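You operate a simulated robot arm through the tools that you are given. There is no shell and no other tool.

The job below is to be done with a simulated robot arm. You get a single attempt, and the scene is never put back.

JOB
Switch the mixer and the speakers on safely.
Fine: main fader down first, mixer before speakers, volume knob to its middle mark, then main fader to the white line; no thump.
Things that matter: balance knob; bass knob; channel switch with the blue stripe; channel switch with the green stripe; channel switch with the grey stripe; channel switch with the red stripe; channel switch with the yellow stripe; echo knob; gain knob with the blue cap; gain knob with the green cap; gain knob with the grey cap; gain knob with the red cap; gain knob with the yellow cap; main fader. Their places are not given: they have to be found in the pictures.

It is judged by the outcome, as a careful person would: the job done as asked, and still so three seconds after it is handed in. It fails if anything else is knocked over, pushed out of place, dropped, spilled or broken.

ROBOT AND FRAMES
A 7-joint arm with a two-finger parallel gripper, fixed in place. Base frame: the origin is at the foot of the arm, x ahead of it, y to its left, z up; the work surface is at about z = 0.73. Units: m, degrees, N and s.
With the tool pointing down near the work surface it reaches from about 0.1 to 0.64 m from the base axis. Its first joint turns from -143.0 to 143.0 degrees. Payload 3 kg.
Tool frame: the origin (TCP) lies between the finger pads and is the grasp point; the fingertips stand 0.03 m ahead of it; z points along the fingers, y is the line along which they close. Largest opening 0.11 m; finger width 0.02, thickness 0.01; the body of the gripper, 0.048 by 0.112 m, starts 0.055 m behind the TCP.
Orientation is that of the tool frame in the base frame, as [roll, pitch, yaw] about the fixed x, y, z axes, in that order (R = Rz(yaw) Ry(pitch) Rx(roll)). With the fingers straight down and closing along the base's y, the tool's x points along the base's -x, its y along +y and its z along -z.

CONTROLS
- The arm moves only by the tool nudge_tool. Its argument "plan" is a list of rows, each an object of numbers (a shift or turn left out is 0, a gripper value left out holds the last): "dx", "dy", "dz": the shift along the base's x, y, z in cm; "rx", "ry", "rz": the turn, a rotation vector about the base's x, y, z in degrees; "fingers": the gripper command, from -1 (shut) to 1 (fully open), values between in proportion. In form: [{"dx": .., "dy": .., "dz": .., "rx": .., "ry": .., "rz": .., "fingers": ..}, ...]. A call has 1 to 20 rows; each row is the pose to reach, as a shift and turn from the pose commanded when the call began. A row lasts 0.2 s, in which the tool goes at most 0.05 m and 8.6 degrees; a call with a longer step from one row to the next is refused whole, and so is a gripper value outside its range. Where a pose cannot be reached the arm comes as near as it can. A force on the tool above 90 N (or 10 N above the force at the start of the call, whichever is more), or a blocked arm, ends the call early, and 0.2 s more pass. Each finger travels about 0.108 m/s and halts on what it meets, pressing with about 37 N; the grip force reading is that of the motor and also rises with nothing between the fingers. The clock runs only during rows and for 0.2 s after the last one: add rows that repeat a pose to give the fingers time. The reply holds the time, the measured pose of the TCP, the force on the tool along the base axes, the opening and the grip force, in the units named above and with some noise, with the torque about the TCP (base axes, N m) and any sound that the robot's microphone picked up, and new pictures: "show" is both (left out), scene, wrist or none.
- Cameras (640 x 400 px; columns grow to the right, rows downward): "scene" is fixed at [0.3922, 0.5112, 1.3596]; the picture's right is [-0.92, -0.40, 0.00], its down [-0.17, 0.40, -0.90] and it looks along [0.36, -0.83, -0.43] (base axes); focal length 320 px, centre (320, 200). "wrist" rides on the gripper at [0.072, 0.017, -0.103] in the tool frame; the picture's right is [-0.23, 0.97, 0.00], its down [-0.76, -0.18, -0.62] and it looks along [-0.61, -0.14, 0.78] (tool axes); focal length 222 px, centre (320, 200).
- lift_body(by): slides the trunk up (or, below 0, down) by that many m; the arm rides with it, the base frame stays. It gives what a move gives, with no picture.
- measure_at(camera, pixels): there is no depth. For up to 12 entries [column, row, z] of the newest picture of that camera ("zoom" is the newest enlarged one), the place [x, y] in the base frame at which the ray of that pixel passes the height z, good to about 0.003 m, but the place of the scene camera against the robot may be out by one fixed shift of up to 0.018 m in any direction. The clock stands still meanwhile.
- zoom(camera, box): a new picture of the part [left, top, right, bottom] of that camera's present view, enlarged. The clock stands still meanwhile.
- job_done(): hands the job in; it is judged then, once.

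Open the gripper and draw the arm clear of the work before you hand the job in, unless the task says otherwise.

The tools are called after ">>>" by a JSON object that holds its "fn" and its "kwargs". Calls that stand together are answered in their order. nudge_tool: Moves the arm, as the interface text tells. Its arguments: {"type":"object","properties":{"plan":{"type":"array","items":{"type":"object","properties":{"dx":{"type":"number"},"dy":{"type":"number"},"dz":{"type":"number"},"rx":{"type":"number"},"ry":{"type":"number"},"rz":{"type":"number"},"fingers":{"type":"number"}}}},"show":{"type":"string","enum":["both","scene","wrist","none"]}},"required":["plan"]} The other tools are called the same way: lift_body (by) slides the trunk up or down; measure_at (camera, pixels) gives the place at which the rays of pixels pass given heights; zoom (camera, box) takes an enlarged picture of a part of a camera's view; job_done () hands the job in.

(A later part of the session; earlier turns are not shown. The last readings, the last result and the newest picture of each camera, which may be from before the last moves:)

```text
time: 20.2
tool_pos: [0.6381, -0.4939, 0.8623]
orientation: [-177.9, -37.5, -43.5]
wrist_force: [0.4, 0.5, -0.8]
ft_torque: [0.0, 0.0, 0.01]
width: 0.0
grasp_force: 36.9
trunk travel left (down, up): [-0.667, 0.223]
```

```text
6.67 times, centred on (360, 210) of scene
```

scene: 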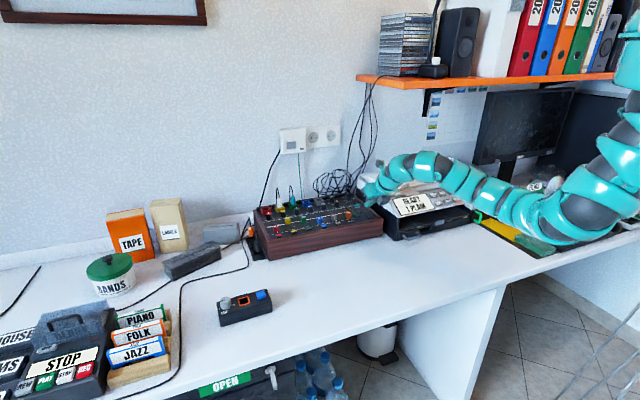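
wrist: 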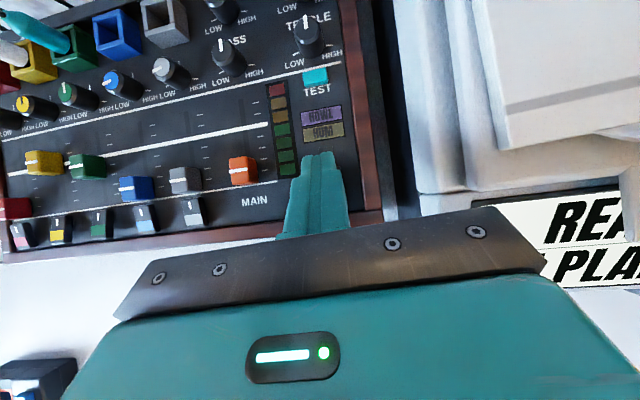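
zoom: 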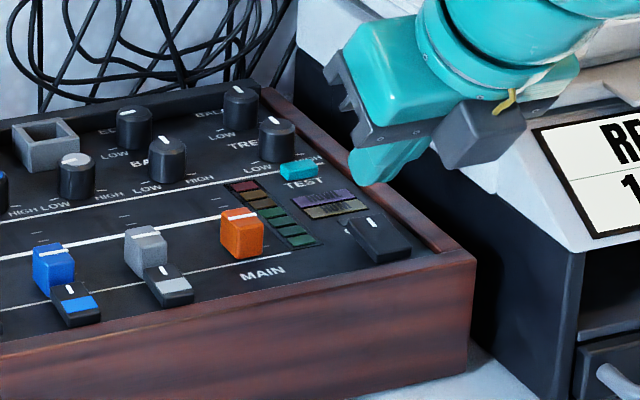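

The tip is aligned laterally and sits about 3 cm above the rocker's far half. I'll press down in small steps to TCP z≈0.838.

>>> {"fn": "nudge_tool", "kwargs": {"plan": [{"dz": -0.8}, {"dz": -1.4}, {"dz": -1.8}, {"dz": -2.2}, {"dz": -2.5}]}}

>>> {"fn": "zoom", "kwargs": {"camera": "wrist", "box": [256, 80, 416, 180]}}

>>> {"fn": "zoom", "kwargs": {"camera": "scene", "box": [320, 180, 400, 240]}}

```text
time: 21.4
tool_pos: [0.6372, -0.4942, 0.8392]
orientation: [-177.9, -37.8, -43.4]
wrist_force: [3.0, -4.0, 9.6]
ft_torque: [-0.27, -0.15, 0.01]
width: 0.0001
grasp_force: 36.5
trunk travel left (down, up): [-0.667, 0.223]
```

scene: 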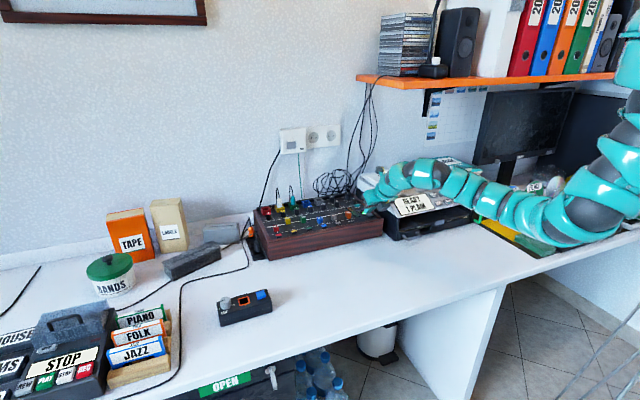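
wrist: 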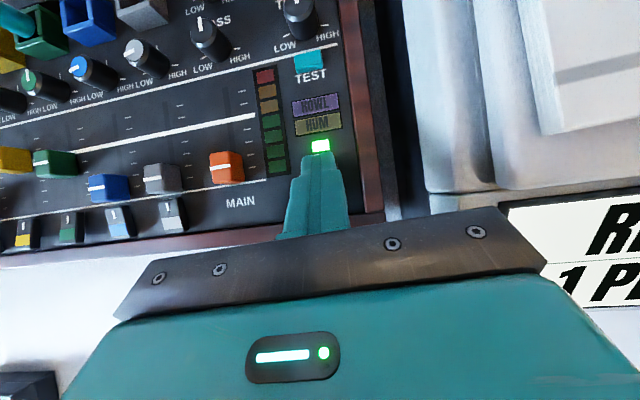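

```text
4.00 times, centred on (336, 130) of wrist
```

zoom: 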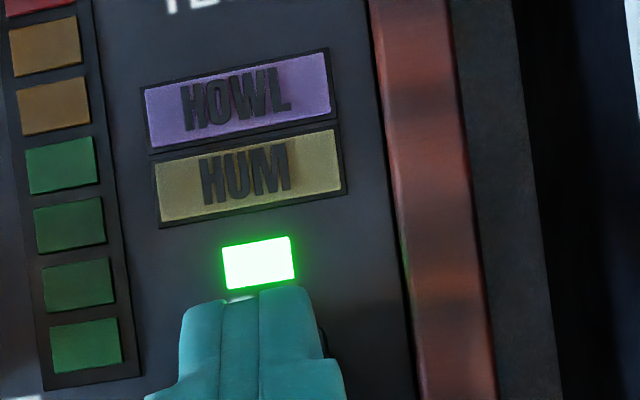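

```text
6.67 times, centred on (360, 210) of scene
```

zoom: 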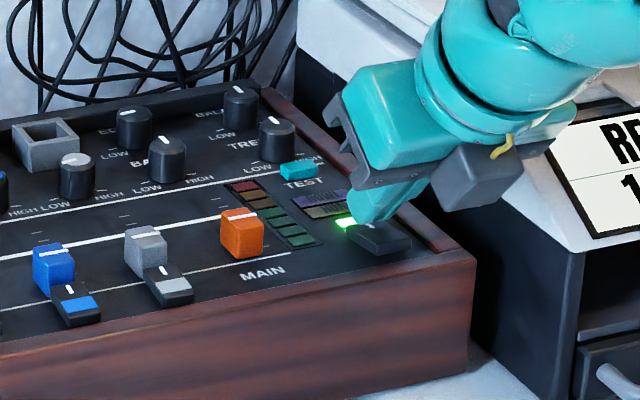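

The green lamp beside the switch is lit, so the mixer is on. I'll lift clear and travel along the front of the mixer to the small speaker box.

>>> {"fn": "nudge_tool", "kwargs": {"plan": [{"dz": 2}, {"dz": 5}, {"dz": 9, "dx": -1}, {"dz": 11, "dx": -1, "dy": 4}, {"dz": 11, "dx": 0, "dy": 8.5}, {"dz": 11, "dx": 1, "dy": 13}, {"dz": 11, "dx": 2.5, "dy": 17.5}, {"dz": 11, "dx": 4, "dy": 22}, {"dz": 11, "dx": 5.5, "dy": 26.5}, {"dz": 11, "dx": 7, "dy": 31}, {"dz": 11, "dx": 8.5, "dy": 35.5}, {"dz": 11, "dx": 10, "dy": 40}, {"dz": 11, "dx": 11, "dy": 44}, {"dz": 11, "dx": 11, "dy": 46}]}}

>>> {"fn": "zoom", "kwargs": {"camera": "scene", "box": [320, 180, 400, 240]}}

```text
time: 24.4
tool_pos: [0.7458, -0.0327, 0.9466]
orientation: [-178.0, -37.5, -43.4]
wrist_force: [-0.2, 0.4, 0.1]
ft_torque: [0.0, 0.0, 0.0]
width: 0.0002
grasp_force: 36.8
trunk travel left (down, up): [-0.667, 0.223]
```

scene: 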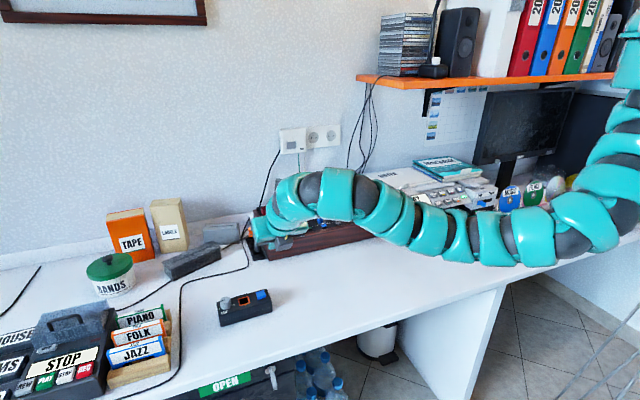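
wrist: 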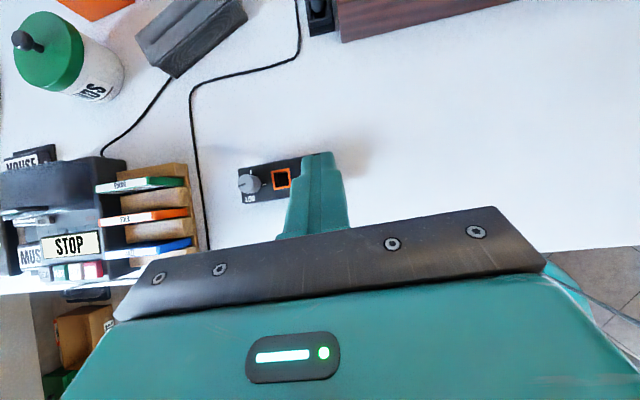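

```text
6.67 times, centred on (360, 210) of scene
```

zoom: 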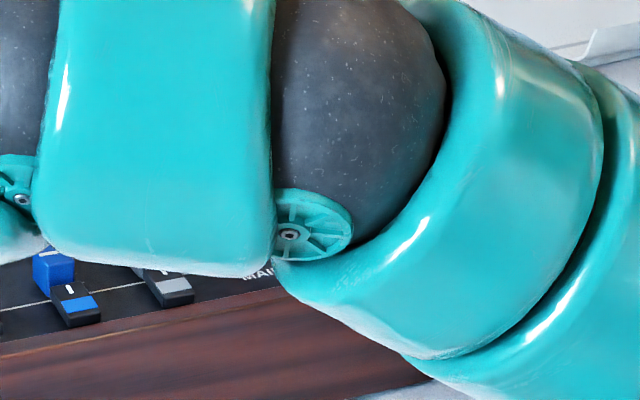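

The small box is at wrist (265,182), with the blue button behind the fingers. I'll shift right a little to expose it.

>>> {"fn": "nudge_tool", "kwargs": {"plan": [{"dx": -2, "dy": -1.8}, {"dx": -3, "dy": -3.5}, {"dx": -3, "dy": -3.5}], "show": "wrist"}}

>>> {"fn": "zoom", "kwargs": {"camera": "wrist", "box": [180, 110, 308, 190]}}

```text
time: 25.2
tool_pos: [0.7165, -0.0678, 0.946]
orientation: [-177.9, -37.5, -43.4]
wrist_force: [0.0, -0.3, -0.4]
ft_torque: [0.01, 0.0, 0.01]
width: 0.0
grasp_force: 37.0
trunk travel left (down, up): [-0.667, 0.223]
```

wrist: 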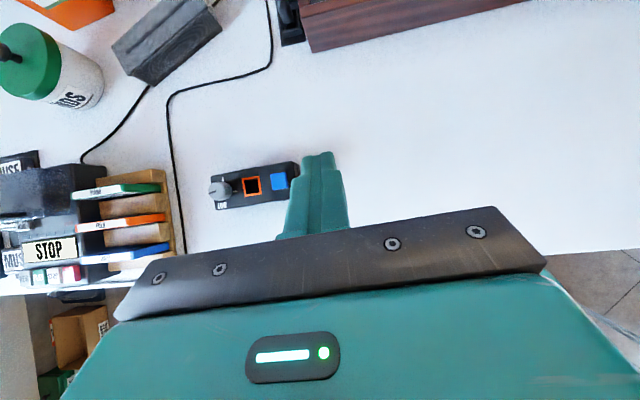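

```text
5.00 times, centred on (244, 150) of wrist
```

zoom: 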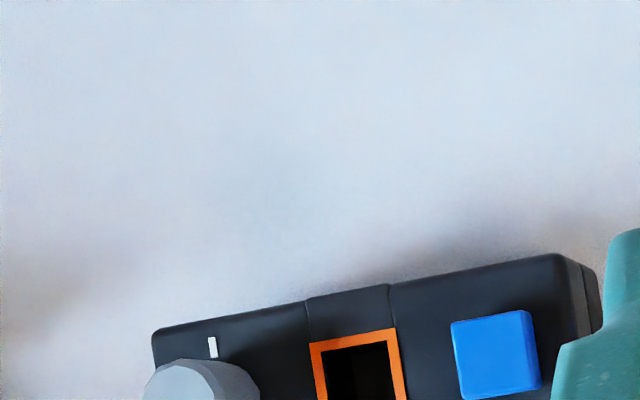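

I'll zoom on the box itself from here.

>>> {"fn": "zoom", "kwargs": {"camera": "wrist", "box": [196, 150, 308, 220]}}

>>> {"fn": "zoom", "kwargs": {"camera": "scene", "box": [200, 270, 296, 330]}}

>>> {"fn": "measure_at", "kwargs": {"camera": "wrist", "pixels": [[279, 181, 0.78], [279, 181, 0.8], [252, 185, 0.77], [219, 188, 0.79], [219, 188, 0.81], [300, 190, 0.73], [298, 166, 0.73], [215, 208, 0.73]]}}

```text
5.71 times, centred on (252, 185) of wrist
```

zoom: 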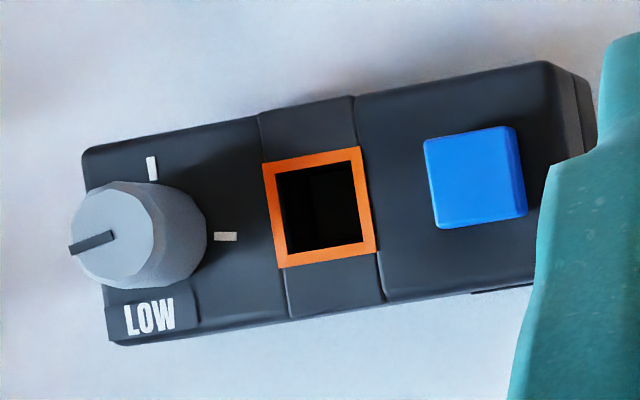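

```text
6.67 times, centred on (248, 300) of scene
```

zoom: 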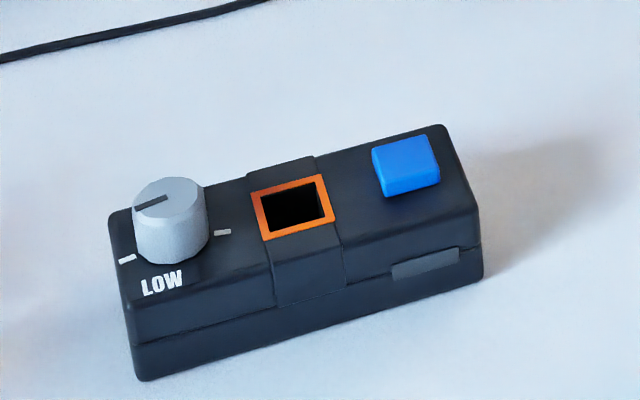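

```text
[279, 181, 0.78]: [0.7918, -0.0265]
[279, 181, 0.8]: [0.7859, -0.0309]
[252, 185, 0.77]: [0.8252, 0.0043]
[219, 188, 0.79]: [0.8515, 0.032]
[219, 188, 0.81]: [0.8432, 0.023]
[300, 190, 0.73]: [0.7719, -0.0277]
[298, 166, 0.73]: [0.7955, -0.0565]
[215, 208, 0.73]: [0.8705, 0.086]
```

The button is at about (0.792,-0.0265) with its top near z≈0.78. I'll move the closed fingertips above it and look before pressing.

>>> {"fn": "nudge_tool", "kwargs": {"plan": [{"dx": 3.4, "dy": 2.4, "dz": -1}, {"dx": 6.8, "dy": 4.85, "dz": -3}, {"dx": 6.8, "dy": 4.85, "dz": -6}, {"dx": 6.8, "dy": 4.85, "dz": -9.5}, {"dx": 6.8, "dy": 4.85, "dz": -9.5}]}}

>>> {"fn": "zoom", "kwargs": {"camera": "wrist", "box": [200, 110, 360, 210]}}

>>> {"fn": "zoom", "kwargs": {"camera": "scene", "box": [200, 250, 328, 330]}}

```text
time: 26.4
tool_pos: [0.7845, -0.0214, 0.8528]
orientation: [-177.9, -37.5, -43.4]
wrist_force: [-0.7, -0.3, 0.4]
ft_torque: [-0.01, 0.0, 0.02]
width: 0.0001
grasp_force: 36.3
trunk travel left (down, up): [-0.667, 0.223]
```

scene: 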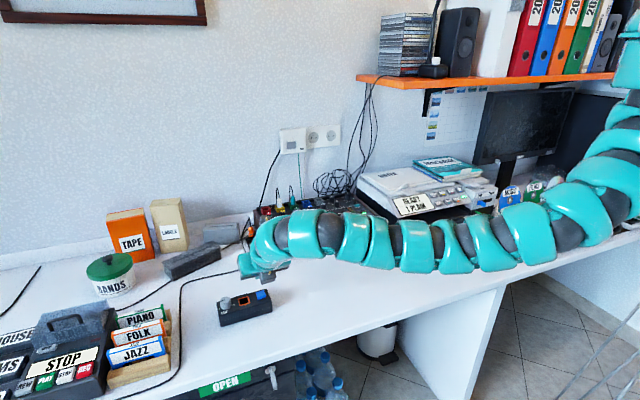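
wrist: 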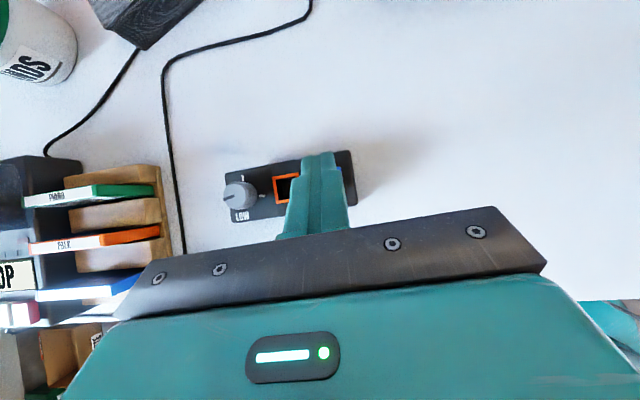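

```text
4.00 times, centred on (280, 160) of wrist
```

zoom: 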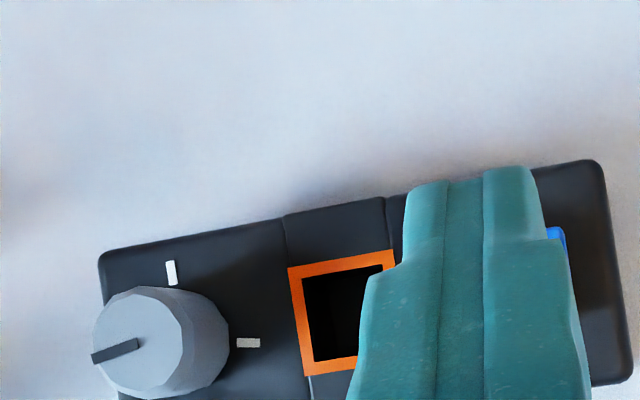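

```text
5.00 times, centred on (264, 290) of scene
```

zoom: 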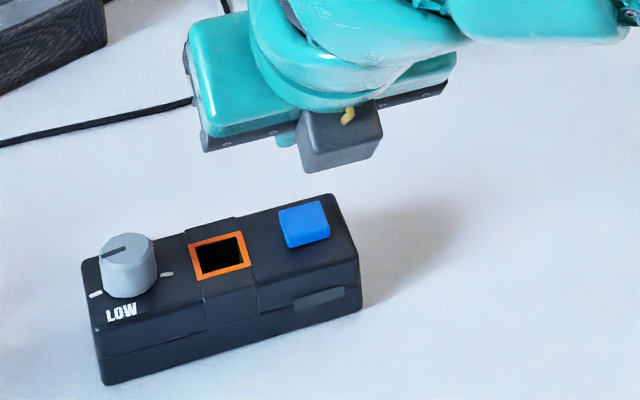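

The button's right edge shows at wrist (341.7,170), beyond the finger. I'll measure it to check lateral alignment.

>>> {"fn": "measure_at", "kwargs": {"camera": "wrist", "pixels": [[341.75, 172, 0.78], [341.75, 172, 0.79], [247, 178, 0.77], [262, 195.5, 0.77], [234, 193, 0.8], [234, 193, 0.79], [355, 210, 0.77], [349, 151, 0.77]]}}

```text
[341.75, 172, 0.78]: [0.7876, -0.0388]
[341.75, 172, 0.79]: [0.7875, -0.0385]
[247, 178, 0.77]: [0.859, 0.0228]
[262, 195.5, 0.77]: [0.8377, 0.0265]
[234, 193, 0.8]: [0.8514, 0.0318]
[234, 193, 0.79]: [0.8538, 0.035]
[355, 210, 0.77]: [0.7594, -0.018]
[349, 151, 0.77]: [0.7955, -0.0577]
```

The tip is within about 2 mm of the button's centre. I'll press down in small steps, watching force and sound.

>>> {"fn": "nudge_tool", "kwargs": {"plan": [{"dz": -1.5}, {"dz": -2.5}, {"dz": -3}, {"dz": -3.4}, {"dz": -3.7}]}}

>>> {"fn": "zoom", "kwargs": {"camera": "scene", "box": [200, 250, 328, 330]}}

```text
time: 27.6
tool_pos: [0.7837, -0.0192, 0.8157]
orientation: [-177.9, -37.4, -43.4]
wrist_force: [0.0, 1.0, 0.0]
ft_torque: [-0.03, 0.0, 0.0]
width: 0.0
grasp_force: 36.8
trunk travel left (down, up): [-0.667, 0.223]
```

scene: 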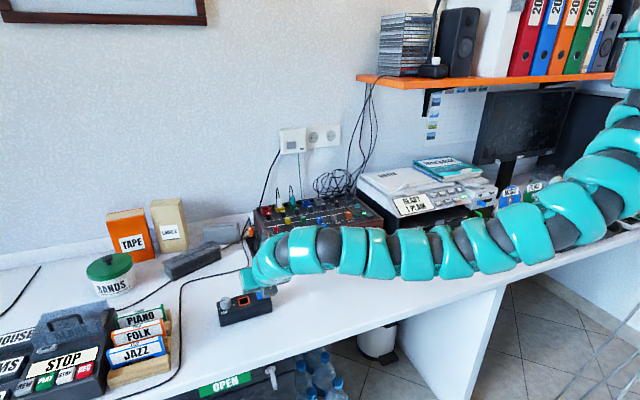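
wrist: 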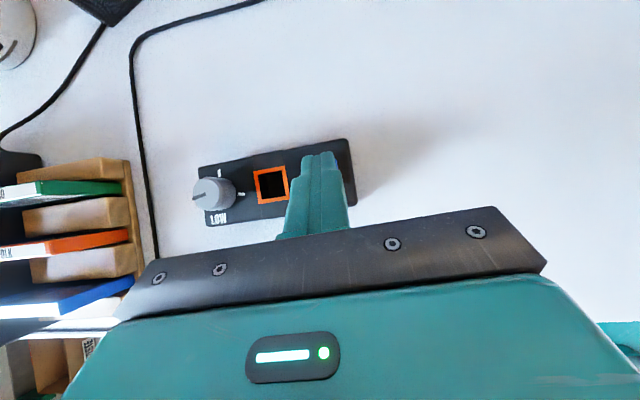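

```text
5.00 times, centred on (264, 290) of scene
```

zoom: 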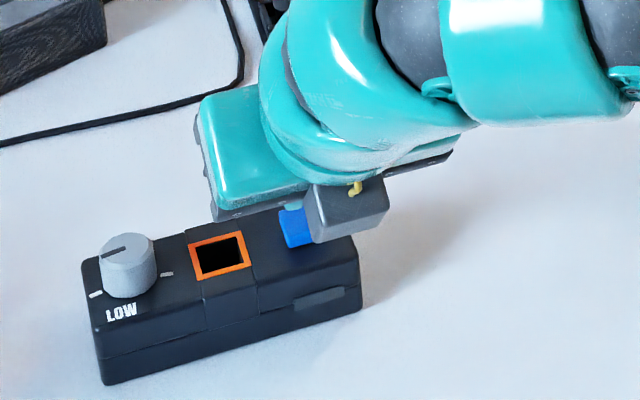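

No contact yet at tip z≈0.786. I'll continue down in 3 mm steps.

>>> {"fn": "nudge_tool", "kwargs": {"plan": [{"dz": -0.3}, {"dz": -0.6}, {"dz": -0.8}, {"dz": -1.0}]}}

>>> {"fn": "zoom", "kwargs": {"camera": "scene", "box": [200, 250, 328, 330]}}

```text
time: 28.6
tool_pos: [0.7833, -0.0191, 0.8063]
orientation: [-177.9, -37.3, -43.4]
wrist_force: [0.4, 0.1, 1.5]
ft_torque: [0.0, 0.02, 0.02]
width: 0.0001
grasp_force: 37.2
trunk travel left (down, up): [-0.667, 0.223]
heard: click
```

scene: 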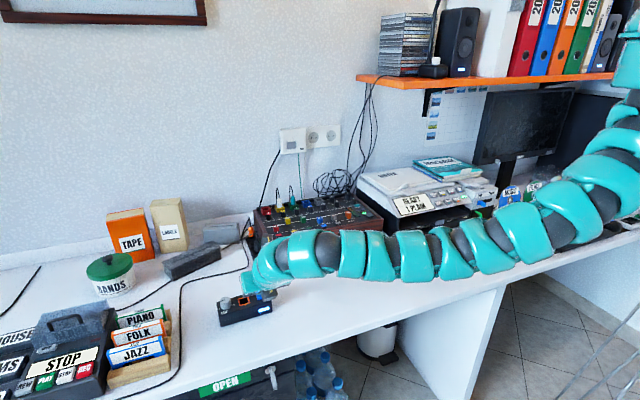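
wrist: 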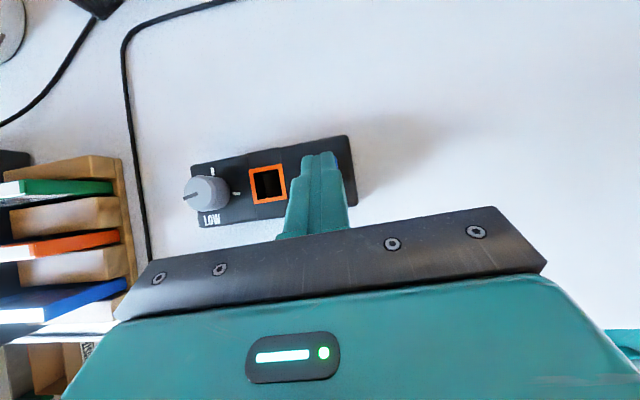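

```text
5.00 times, centred on (264, 290) of scene
```

zoom: 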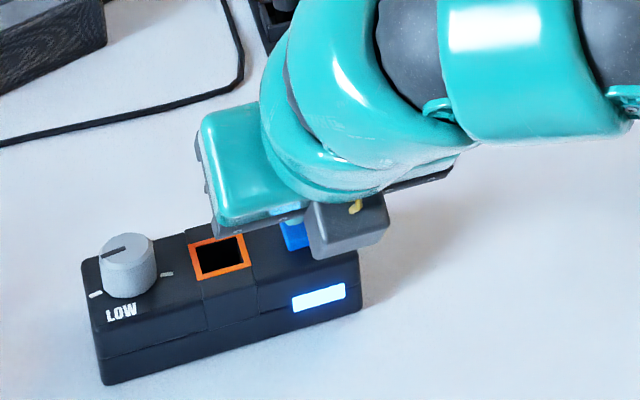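

A click was heard and the box's lamp is lit, so the speakers are on with no thump. I'll lift straight up and check that it stays on.

>>> {"fn": "nudge_tool", "kwargs": {"plan": [{"dz": 1}, {"dz": 4}, {"dz": 8}, {"dz": 10, "dx": -1.5, "dy": 1.5}, {"dz": 10, "dx": -1.5, "dy": 1.5}]}}

>>> {"fn": "zoom", "kwargs": {"camera": "wrist", "box": [100, 110, 340, 260]}}

>>> {"fn": "zoom", "kwargs": {"camera": "scene", "box": [200, 250, 328, 330]}}

```text
time: 29.8
tool_pos: [0.7695, -0.0032, 0.9051]
orientation: [-178.1, -37.5, -43.4]
wrist_force: [-0.4, 0.3, 0.0]
ft_torque: [0.01, 0.03, 0.02]
width: 0.0
grasp_force: 37.1
trunk travel left (down, up): [-0.667, 0.223]
```

scene: 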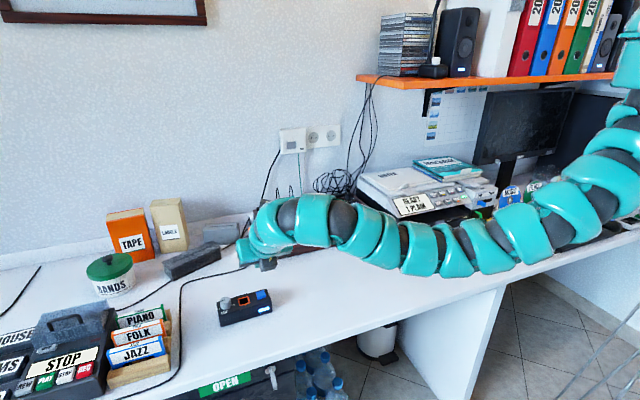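
wrist: 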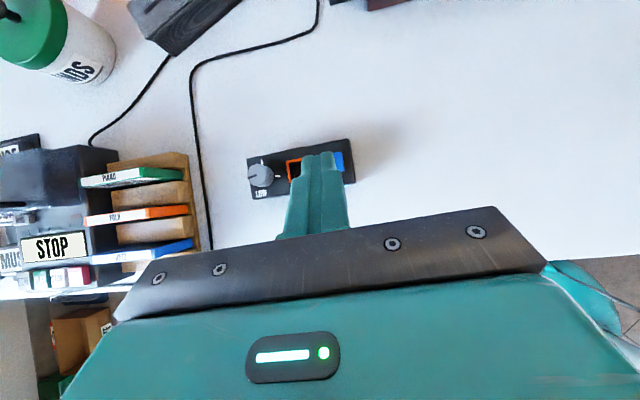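

```text
2.67 times, centred on (220, 185) of wrist
```

zoom: 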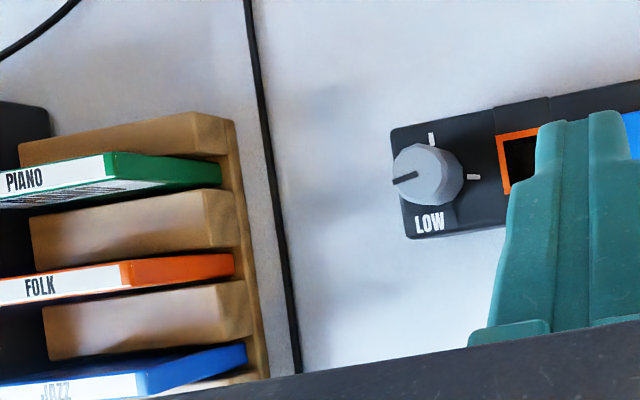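

```text
5.00 times, centred on (264, 290) of scene
```

zoom: 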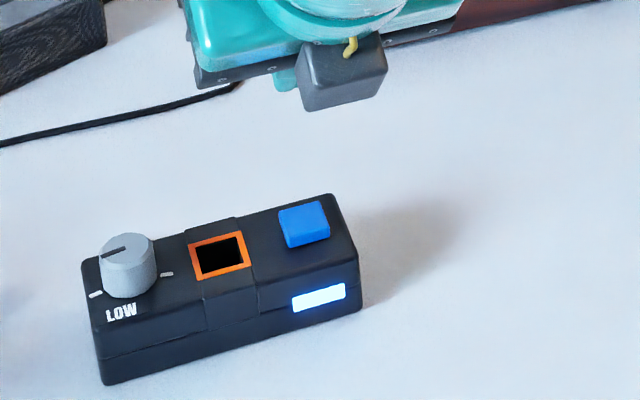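

The speaker lamp stays lit. I'll rotate the gripper +88° about the vertical so that a 90° clockwise knob turn can run from azimuth +45° to -45°. The fingers open to 5 cm while I hover near the knob.

>>> {"fn": "nudge_tool", "kwargs": {"plan": [{"rz": 8, "dx": 0.5, "fingers": -0.1}, {"rz": 16, "dx": 1, "fingers": -0.1}, {"rz": 24, "dx": 1.5, "fingers": -0.1}, {"rz": 32, "dx": 2, "fingers": -0.1}, {"rz": 40, "dx": 2.5, "fingers": -0.1}, {"rz": 48, "dx": 3, "fingers": -0.1}, {"rz": 56, "dx": 3.5, "fingers": -0.1}, {"rz": 64, "dx": 4, "fingers": -0.1}, {"rz": 72, "dx": 4.5, "fingers": -0.1}, {"rz": 80, "dx": 5, "dy": 0.4, "fingers": -0.1}, {"rz": 88, "dx": 5, "dy": 0.8, "fingers": -0.1}, {"rz": 88, "dx": 5, "dy": 0.8, "fingers": -0.1}]}}

>>> {"fn": "zoom", "kwargs": {"camera": "wrist", "box": [240, 100, 400, 200]}}

```text
time: 32.4
tool_pos: [0.7894, -0.0028, 0.9407]
orientation: [-176.7, -38.1, 16.4]
wrist_force: [0.7, 0.1, 0.0]
ft_torque: [-0.02, -0.01, 0.03]
width: 0.0495
grasp_force: 0.1
out of reach, approached as far as the arm can: row 8, 9, 10, 11, 12
trunk travel left (down, up): [-0.667, 0.223]
```

scene: 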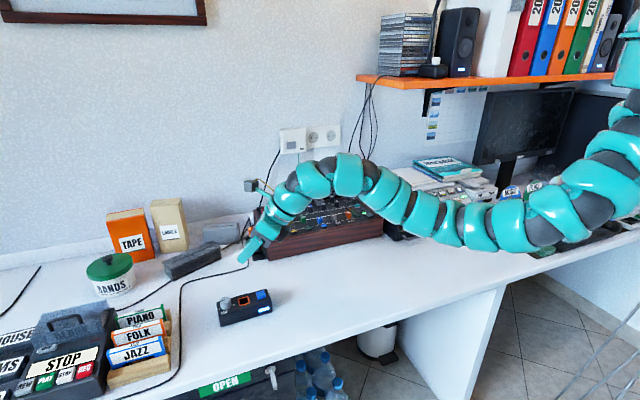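
wrist: 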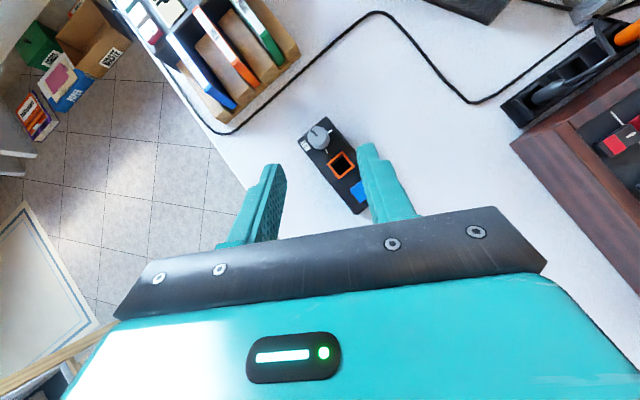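

```text
4.00 times, centred on (320, 150) of wrist
```

zoom: 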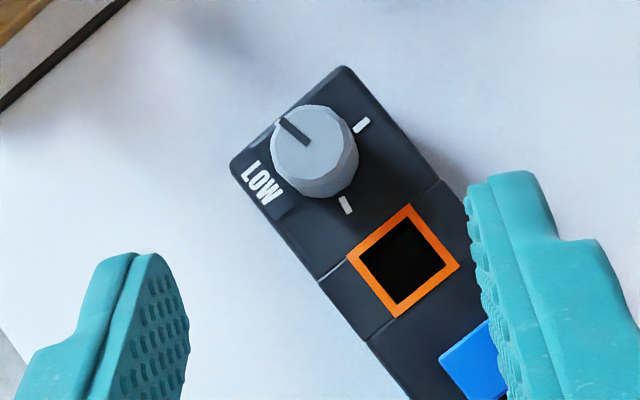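

The arm stops near azimuth +16°, so I'll turn the knob in two grips of about 45° each. First I'll measure the knob centre, marks and pointer from this view.

>>> {"fn": "measure_at", "kwargs": {"camera": "wrist", "pixels": [[318, 136.25, 0.8], [318, 136.25, 0.79], [319.25, 140.25, 0.77], [330.25, 131.25, 0.77], [326.5, 151.25, 0.77], [317.25, 135, 0.8], [310.75, 130.5, 0.8], [300, 51, 0.77], [299, 51, 0.83], [341, 165, 0.77]]}}

```text
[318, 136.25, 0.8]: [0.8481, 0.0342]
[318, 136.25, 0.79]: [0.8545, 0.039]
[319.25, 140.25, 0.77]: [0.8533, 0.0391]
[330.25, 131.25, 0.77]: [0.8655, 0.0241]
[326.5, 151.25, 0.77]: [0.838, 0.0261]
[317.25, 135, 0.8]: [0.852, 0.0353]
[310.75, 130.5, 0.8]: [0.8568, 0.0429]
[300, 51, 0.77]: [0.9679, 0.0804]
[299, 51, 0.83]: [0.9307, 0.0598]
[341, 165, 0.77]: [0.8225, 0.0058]
```

The knob centre is about (0.852,0.0375). I'll set azimuth to +10° and come to a closer hover straight above it.

>>> {"fn": "nudge_tool", "kwargs": {"plan": [{"dx": 2, "dy": 1.5, "dz": -1, "rz": -3}, {"dx": 4, "dy": 3, "dz": -2.5, "rz": -6.4}, {"dx": 5, "dy": 3.8, "dz": -5, "rz": -6.4}, {"dx": 5, "dy": 3.8, "dz": -8, "rz": -6.4}, {"dx": 5, "dy": 3.8, "dz": -8, "rz": -6.4}]}}

>>> {"fn": "zoom", "kwargs": {"camera": "wrist", "box": [240, 100, 400, 200]}}

>>> {"fn": "zoom", "kwargs": {"camera": "scene", "box": [180, 250, 308, 330]}}

```text
time: 33.6
tool_pos: [0.8358, 0.0286, 0.9013]
orientation: [-176.8, -38.3, 9.7]
wrist_force: [-1.3, 1.3, -0.1]
ft_torque: [0.0, 0.01, 0.0]
width: 0.0494
grasp_force: 0.0
out of reach, approached as far as the arm can: row 3, 4, 5
trunk travel left (down, up): [-0.667, 0.223]
```

scene: 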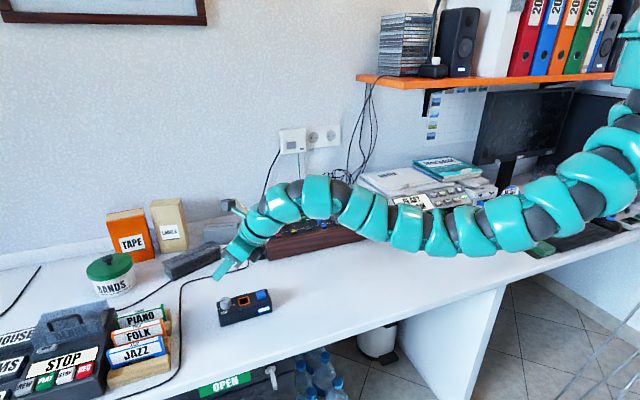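
wrist: 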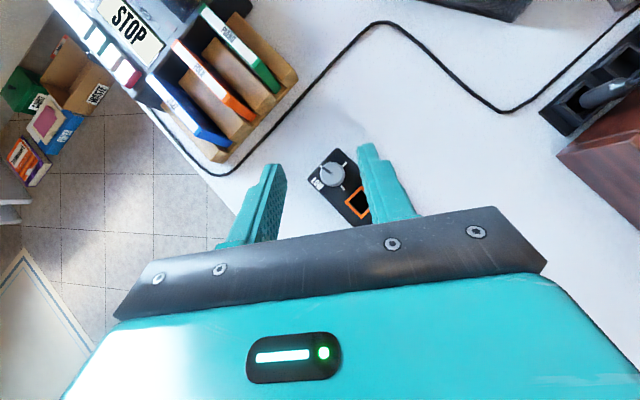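

```text
4.00 times, centred on (320, 150) of wrist
```

zoom: 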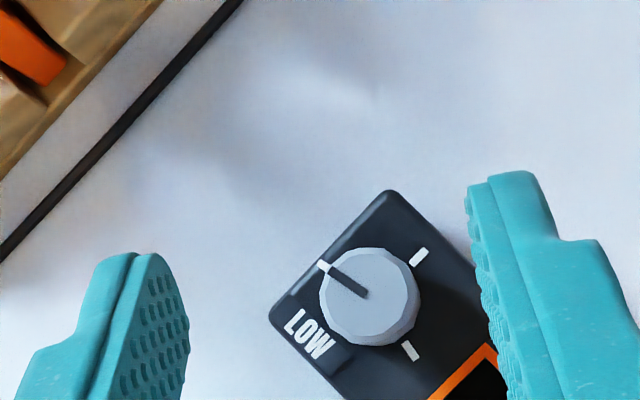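

```text
5.00 times, centred on (244, 290) of scene
```

zoom: 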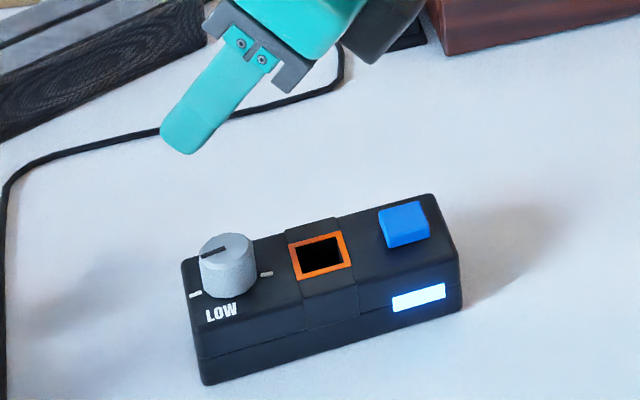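

The pointer sits on the LOW tick, and the other two ticks lie 90° and 180° clockwise from it. The arm can't descend further in this pose, so I'll lower the trunk by 5 cm.

>>> {"fn": "lift_body", "kwargs": {"by": -0.05}}

>>> {"fn": "nudge_tool", "kwargs": {"plan": [{"dx": 0.0, "dy": 0.0, "dz": 0}]}}

>>> {"fn": "zoom", "kwargs": {"camera": "wrist", "box": [240, 100, 400, 200]}}

```text
time: 34.5
tool_pos: [0.8344, 0.0295, 0.851]
orientation: [-176.7, -38.3, 9.6]
wrist_force: [-0.5, -0.4, 0.1]
ft_torque: [0.01, 0.0, 0.01]
width: 0.0495
grasp_force: 0.1
trunk travel left (down, up): [-0.617, 0.273]
```

```text
time: 34.9
tool_pos: [0.8345, 0.0292, 0.8505]
orientation: [-176.7, -38.2, 9.6]
wrist_force: [-0.4, 0.1, 1.2]
ft_torque: [0.0, -0.03, 0.0]
width: 0.0495
grasp_force: 0.1
trunk travel left (down, up): [-0.617, 0.273]
```

scene: 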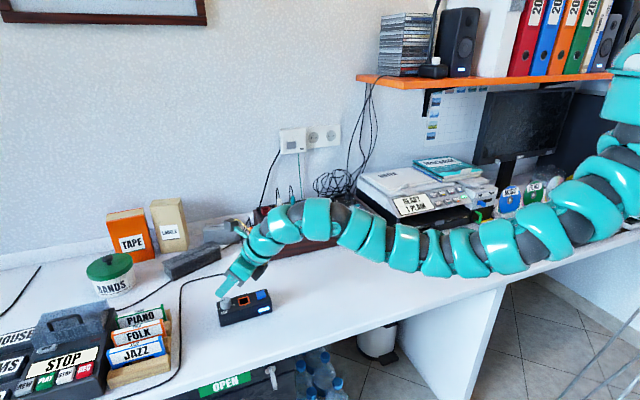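
wrist: 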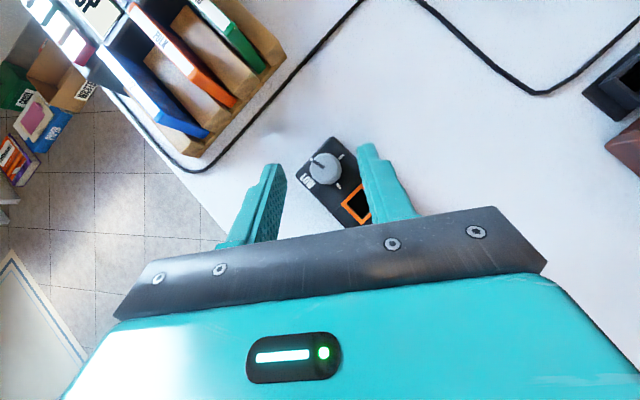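

```text
4.00 times, centred on (320, 150) of wrist
```

zoom: 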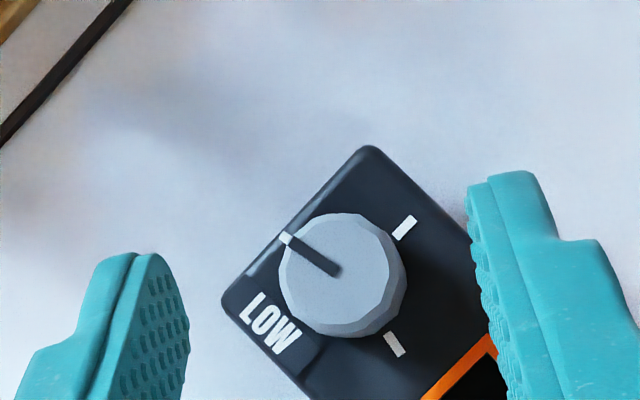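

A clear view: the ticks sit at 135°, 45° and -45° in the picture, and the pointer is at LOW. I'll measure the knob centre from here.

>>> {"fn": "measure_at", "kwargs": {"camera": "wrist", "pixels": [[325.75, 167.5, 0.8], [325.75, 167.5, 0.79], [325.1, 172.75, 0.77], [311.5, 159.5, 0.77], [341.25, 156.75, 0.77], [338.75, 186, 0.77]]}}

```text
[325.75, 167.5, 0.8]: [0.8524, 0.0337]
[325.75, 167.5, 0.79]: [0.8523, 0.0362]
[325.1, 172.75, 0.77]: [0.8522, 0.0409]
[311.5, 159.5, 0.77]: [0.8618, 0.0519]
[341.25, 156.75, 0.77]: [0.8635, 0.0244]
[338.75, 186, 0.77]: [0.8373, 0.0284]
```

I'll align the tip centre with the knob axis and begin descending.

>>> {"fn": "nudge_tool", "kwargs": {"plan": [{"dx": 0.3, "dy": 0.4, "dz": -0.5}, {"dx": 0.3, "dy": 0.4, "dz": -1.5}, {"dx": 0.3, "dy": 0.4, "dz": -2.5}, {"dx": 0.3, "dy": 0.4, "dz": -2.5}], "show": "wrist"}}

>>> {"fn": "zoom", "kwargs": {"camera": "wrist", "box": [240, 100, 400, 200]}}

```text
time: 35.9
tool_pos: [0.8365, 0.0334, 0.8252]
orientation: [-176.6, -38.5, 9.4]
wrist_force: [0.0, 0.5, -0.6]
ft_torque: [0.0, -0.01, -0.02]
width: 0.0495
grasp_force: 0.0
out of reach, approached as far as the arm can: row 1, 2
trunk travel left (down, up): [-0.617, 0.273]
```

wrist: 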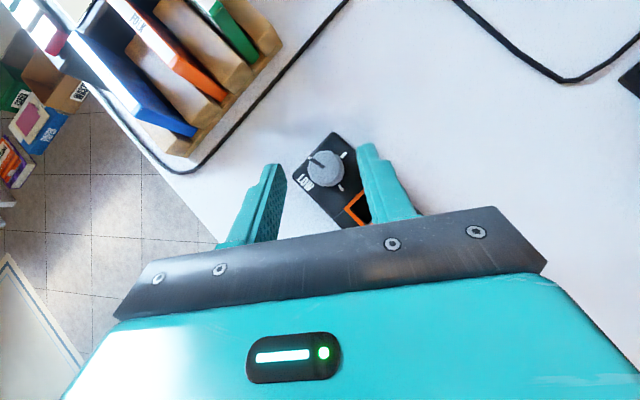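

```text
4.00 times, centred on (320, 150) of wrist
```

zoom: 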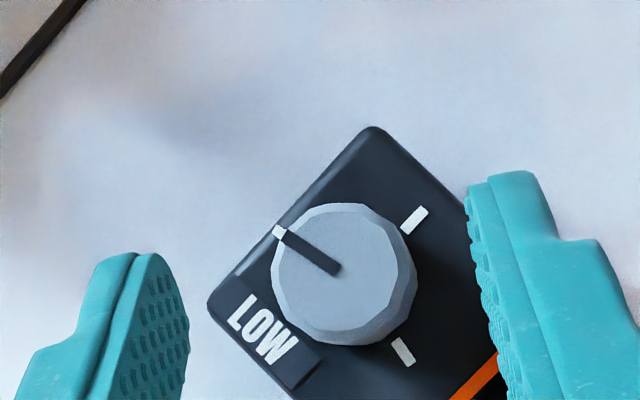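

The knob is about 4 mm right of the finger centre. I'll shift right 3.5 mm and descend to TCP z≈0.809.

>>> {"fn": "nudge_tool", "kwargs": {"plan": [{"dx": 0.1, "dy": -0.35, "dz": -0.3}, {"dx": 0.1, "dy": -0.35, "dz": -1.0}, {"dx": 0.1, "dy": -0.35, "dz": -1.6}, {"dx": 0.1, "dy": -0.35, "dz": -1.6}], "show": "wrist"}}

>>> {"fn": "zoom", "kwargs": {"camera": "wrist", "box": [240, 100, 400, 200]}}

>>> {"fn": "zoom", "kwargs": {"camera": "scene", "box": [180, 250, 308, 330]}}

```text
time: 36.9
tool_pos: [0.8363, 0.0342, 0.8266]
orientation: [-176.6, -38.5, 9.4]
wrist_force: [0.2, -1.3, 0.3]
ft_torque: [0.01, -0.01, -0.02]
width: 0.0494
grasp_force: 0.0
out of reach, approached as far as the arm can: row 1, 2, 3, 4
trunk travel left (down, up): [-0.617, 0.273]
```

wrist: 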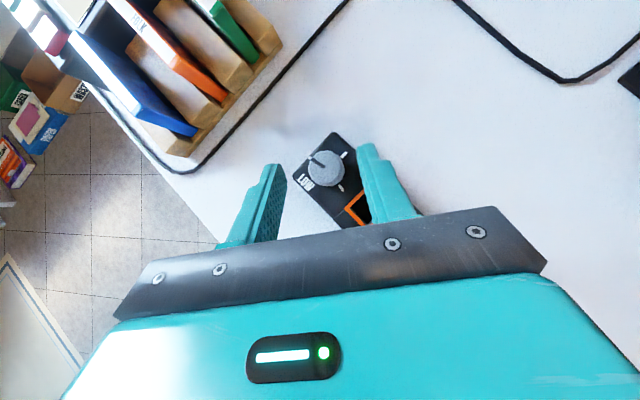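

```text
4.00 times, centred on (320, 150) of wrist
```

zoom: 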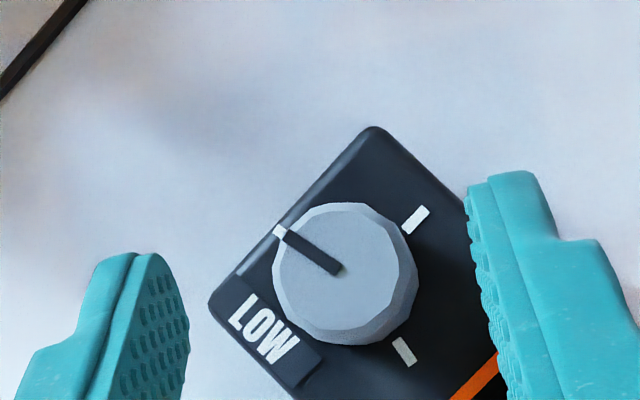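

```text
5.00 times, centred on (244, 290) of scene
```

zoom: 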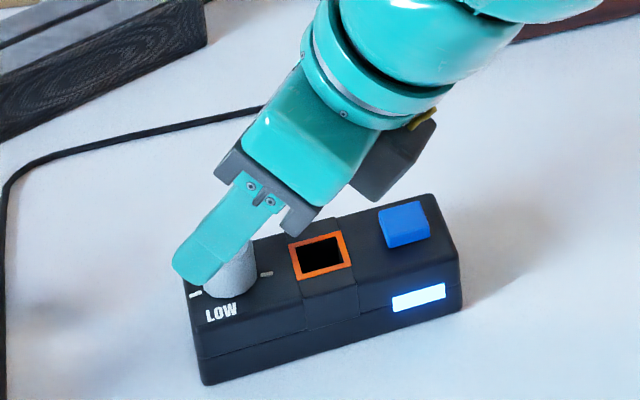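

The arm is at a joint limit here. I'll rise 3 cm, swing the gripper to about azimuth -8° where it has more freedom, and level out the small roll.

>>> {"fn": "nudge_tool", "kwargs": {"plan": [{"dz": 1.5, "rz": -2}, {"dz": 3, "rx": -1.2, "rz": -8}, {"dz": 3, "rx": -2.4, "rz": -14, "dy": 0.2}, {"dz": 3, "rx": -2.6, "rz": -20, "dy": 0.4}, {"dz": 3, "rx": -2.6, "rz": -20, "dy": 0.4}], "show": "wrist"}}

>>> {"fn": "zoom", "kwargs": {"camera": "wrist", "box": [240, 100, 400, 200]}}

```text
time: 38.1
tool_pos: [0.8372, 0.0381, 0.8569]
orientation: [179.9, -38.1, -8.4]
wrist_force: [-0.4, -0.2, -0.2]
ft_torque: [-0.02, 0.01, -0.02]
width: 0.0495
grasp_force: 0.1
trunk travel left (down, up): [-0.617, 0.273]
```

wrist: 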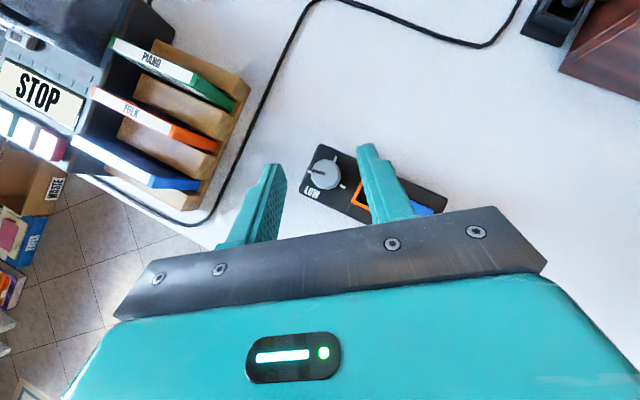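

```text
4.00 times, centred on (320, 150) of wrist
```

zoom: 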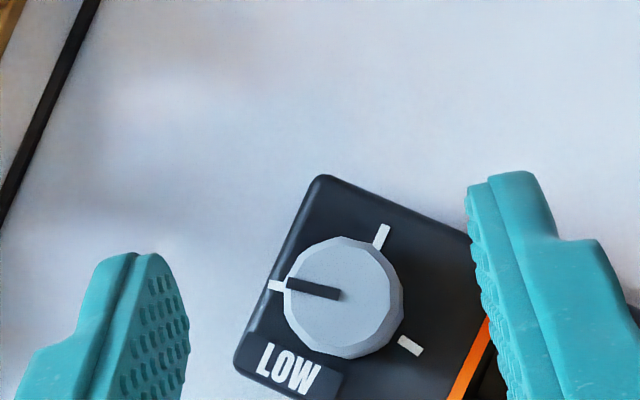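

No reach problem now. The tip lines up with the knob at about (0.852,0.035), so I'll descend partway and re-check.

>>> {"fn": "nudge_tool", "kwargs": {"plan": [{"dz": -1.2}, {"dz": -2.4}, {"dz": -3.2}, {"dz": -3.2}], "show": "wrist"}}

>>> {"fn": "zoom", "kwargs": {"camera": "wrist", "box": [240, 100, 400, 200]}}

```text
time: 39.1
tool_pos: [0.8384, 0.0372, 0.8238]
orientation: [-180.0, -38.2, -8.3]
wrist_force: [-0.8, -0.2, -0.5]
ft_torque: [-0.03, 0.01, 0.02]
width: 0.0494
grasp_force: 0.1
trunk travel left (down, up): [-0.617, 0.273]
```

wrist: 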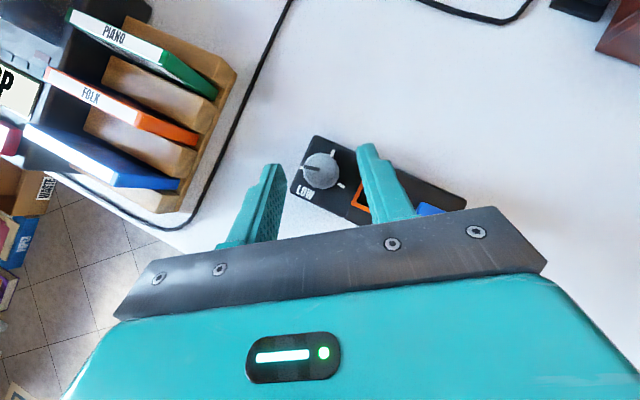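

```text
4.00 times, centred on (320, 150) of wrist
```

zoom: 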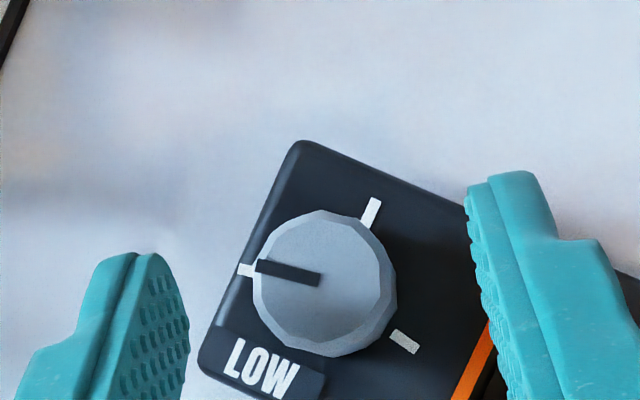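

The knob is centred between the fingers. I'll descend 1.5 cm and close gently on it.

>>> {"fn": "nudge_tool", "kwargs": {"plan": [{"dz": -0.8}, {"dz": -1.5}, {"dz": -1.5, "fingers": -0.4}, {"dz": -1.5, "fingers": -0.55}, {"dz": -1.5, "fingers": -0.62}, {"dz": -1.5, "fingers": -0.62}]}}

>>> {"fn": "zoom", "kwargs": {"camera": "wrist", "box": [240, 100, 400, 200]}}

>>> {"fn": "zoom", "kwargs": {"camera": "scene", "box": [180, 250, 308, 330]}}

```text
time: 40.5
tool_pos: [0.8374, 0.0385, 0.8078]
orientation: [179.9, -38.2, -8.4]
wrist_force: [0.8, 1.0, -0.2]
ft_torque: [0.01, -0.07, 0.0]
width: 0.0244
grasp_force: 37.3
trunk travel left (down, up): [-0.617, 0.273]
```

scene: 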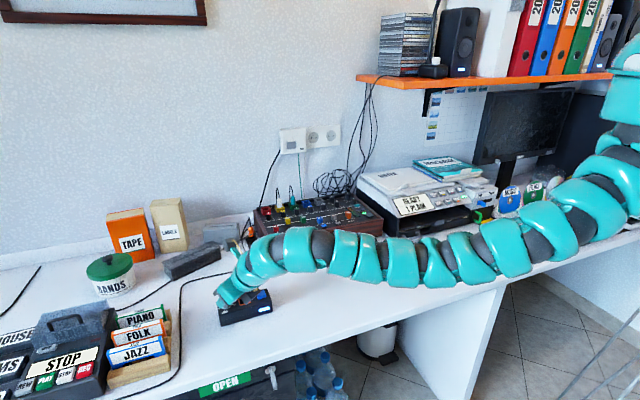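
wrist: 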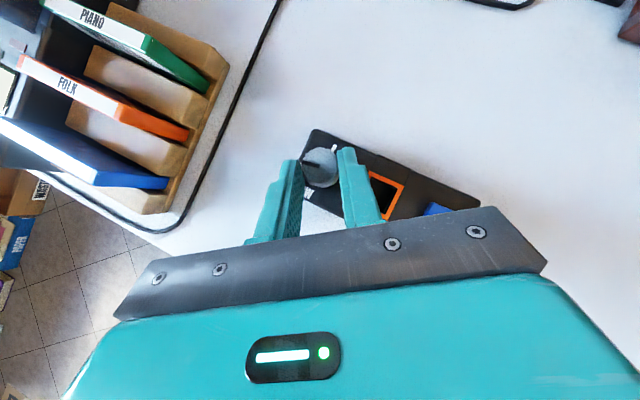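

```text
4.00 times, centred on (320, 150) of wrist
```

zoom: 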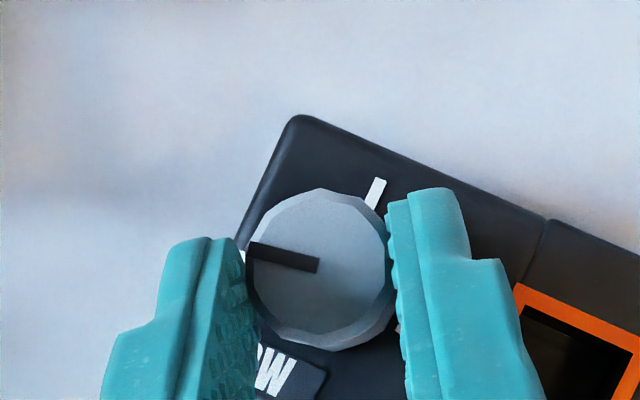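

```text
5.00 times, centred on (244, 290) of scene
```

zoom: 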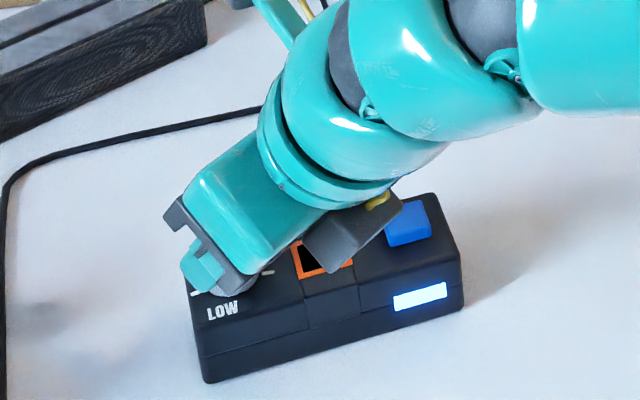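

The knob is gripped, 24.4 mm wide, with little side force. I'll turn 46° clockwise about the knob axis, moving the TCP on the matching arc.

>>> {"fn": "nudge_tool", "kwargs": {"plan": [{"rz": -4, "dx": 0.02, "dy": 0.1}, {"rz": -8, "dx": 0.04, "dy": 0.19}, {"rz": -12, "dx": 0.07, "dy": 0.29}, {"rz": -16, "dx": 0.11, "dy": 0.38}, {"rz": -20, "dx": 0.15, "dy": 0.47}, {"rz": -24, "dx": 0.2, "dy": 0.55}, {"rz": -28, "dx": 0.26, "dy": 0.63}, {"rz": -32, "dx": 0.32, "dy": 0.71}, {"rz": -36, "dx": 0.39, "dy": 0.78}, {"rz": -40, "dx": 0.46, "dy": 0.85}, {"rz": -46, "dx": 0.57, "dy": 0.94}, {"rz": -46, "dx": 0.57, "dy": 0.94}]}}

>>> {"fn": "zoom", "kwargs": {"camera": "wrist", "box": [240, 100, 400, 200]}}

>>> {"fn": "zoom", "kwargs": {"camera": "scene", "box": [180, 250, 308, 330]}}

```text
time: 43.1
tool_pos: [0.7679, 0.0591, 0.8149]
orientation: [179.9, -38.4, -54.3]
wrist_force: [0.3, -1.8, -2.4]
ft_torque: [0.13, 0.02, 0.01]
width: 0.0245
grasp_force: 37.3
out of reach, approached as far as the arm can: row 6, 7, 8, 9, 10, 11, 12
trunk travel left (down, up): [-0.617, 0.273]
```

scene: 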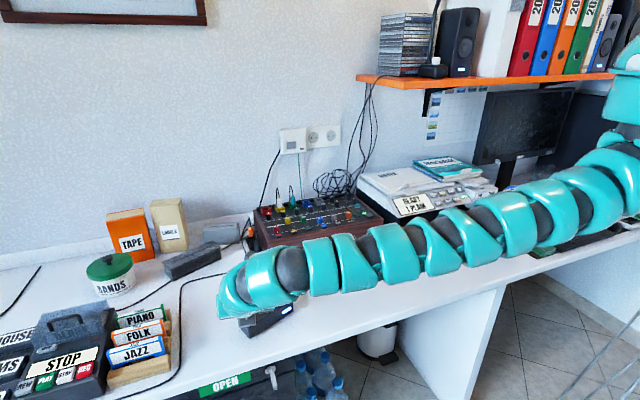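
wrist: 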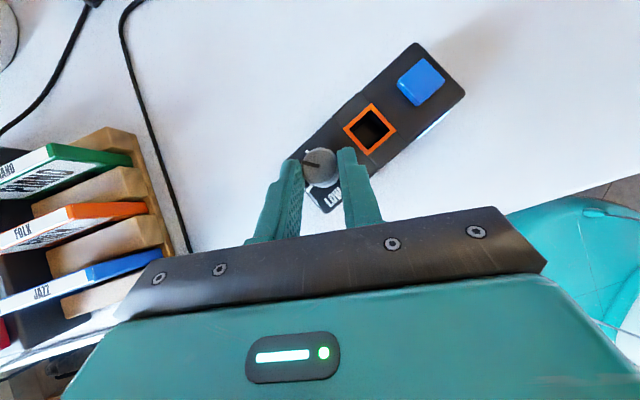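

```text
4.00 times, centred on (320, 150) of wrist
```

zoom: 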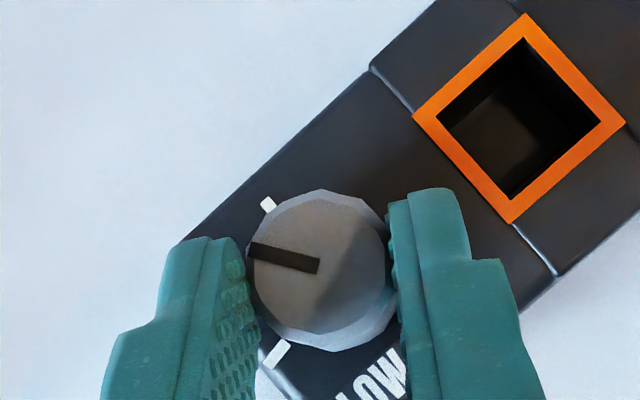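

```text
5.00 times, centred on (244, 290) of scene
```

zoom: 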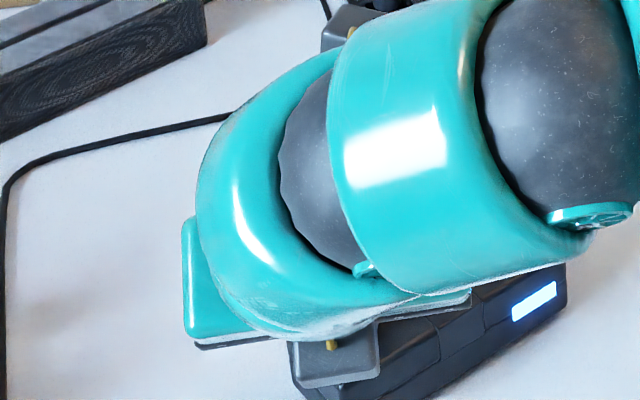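

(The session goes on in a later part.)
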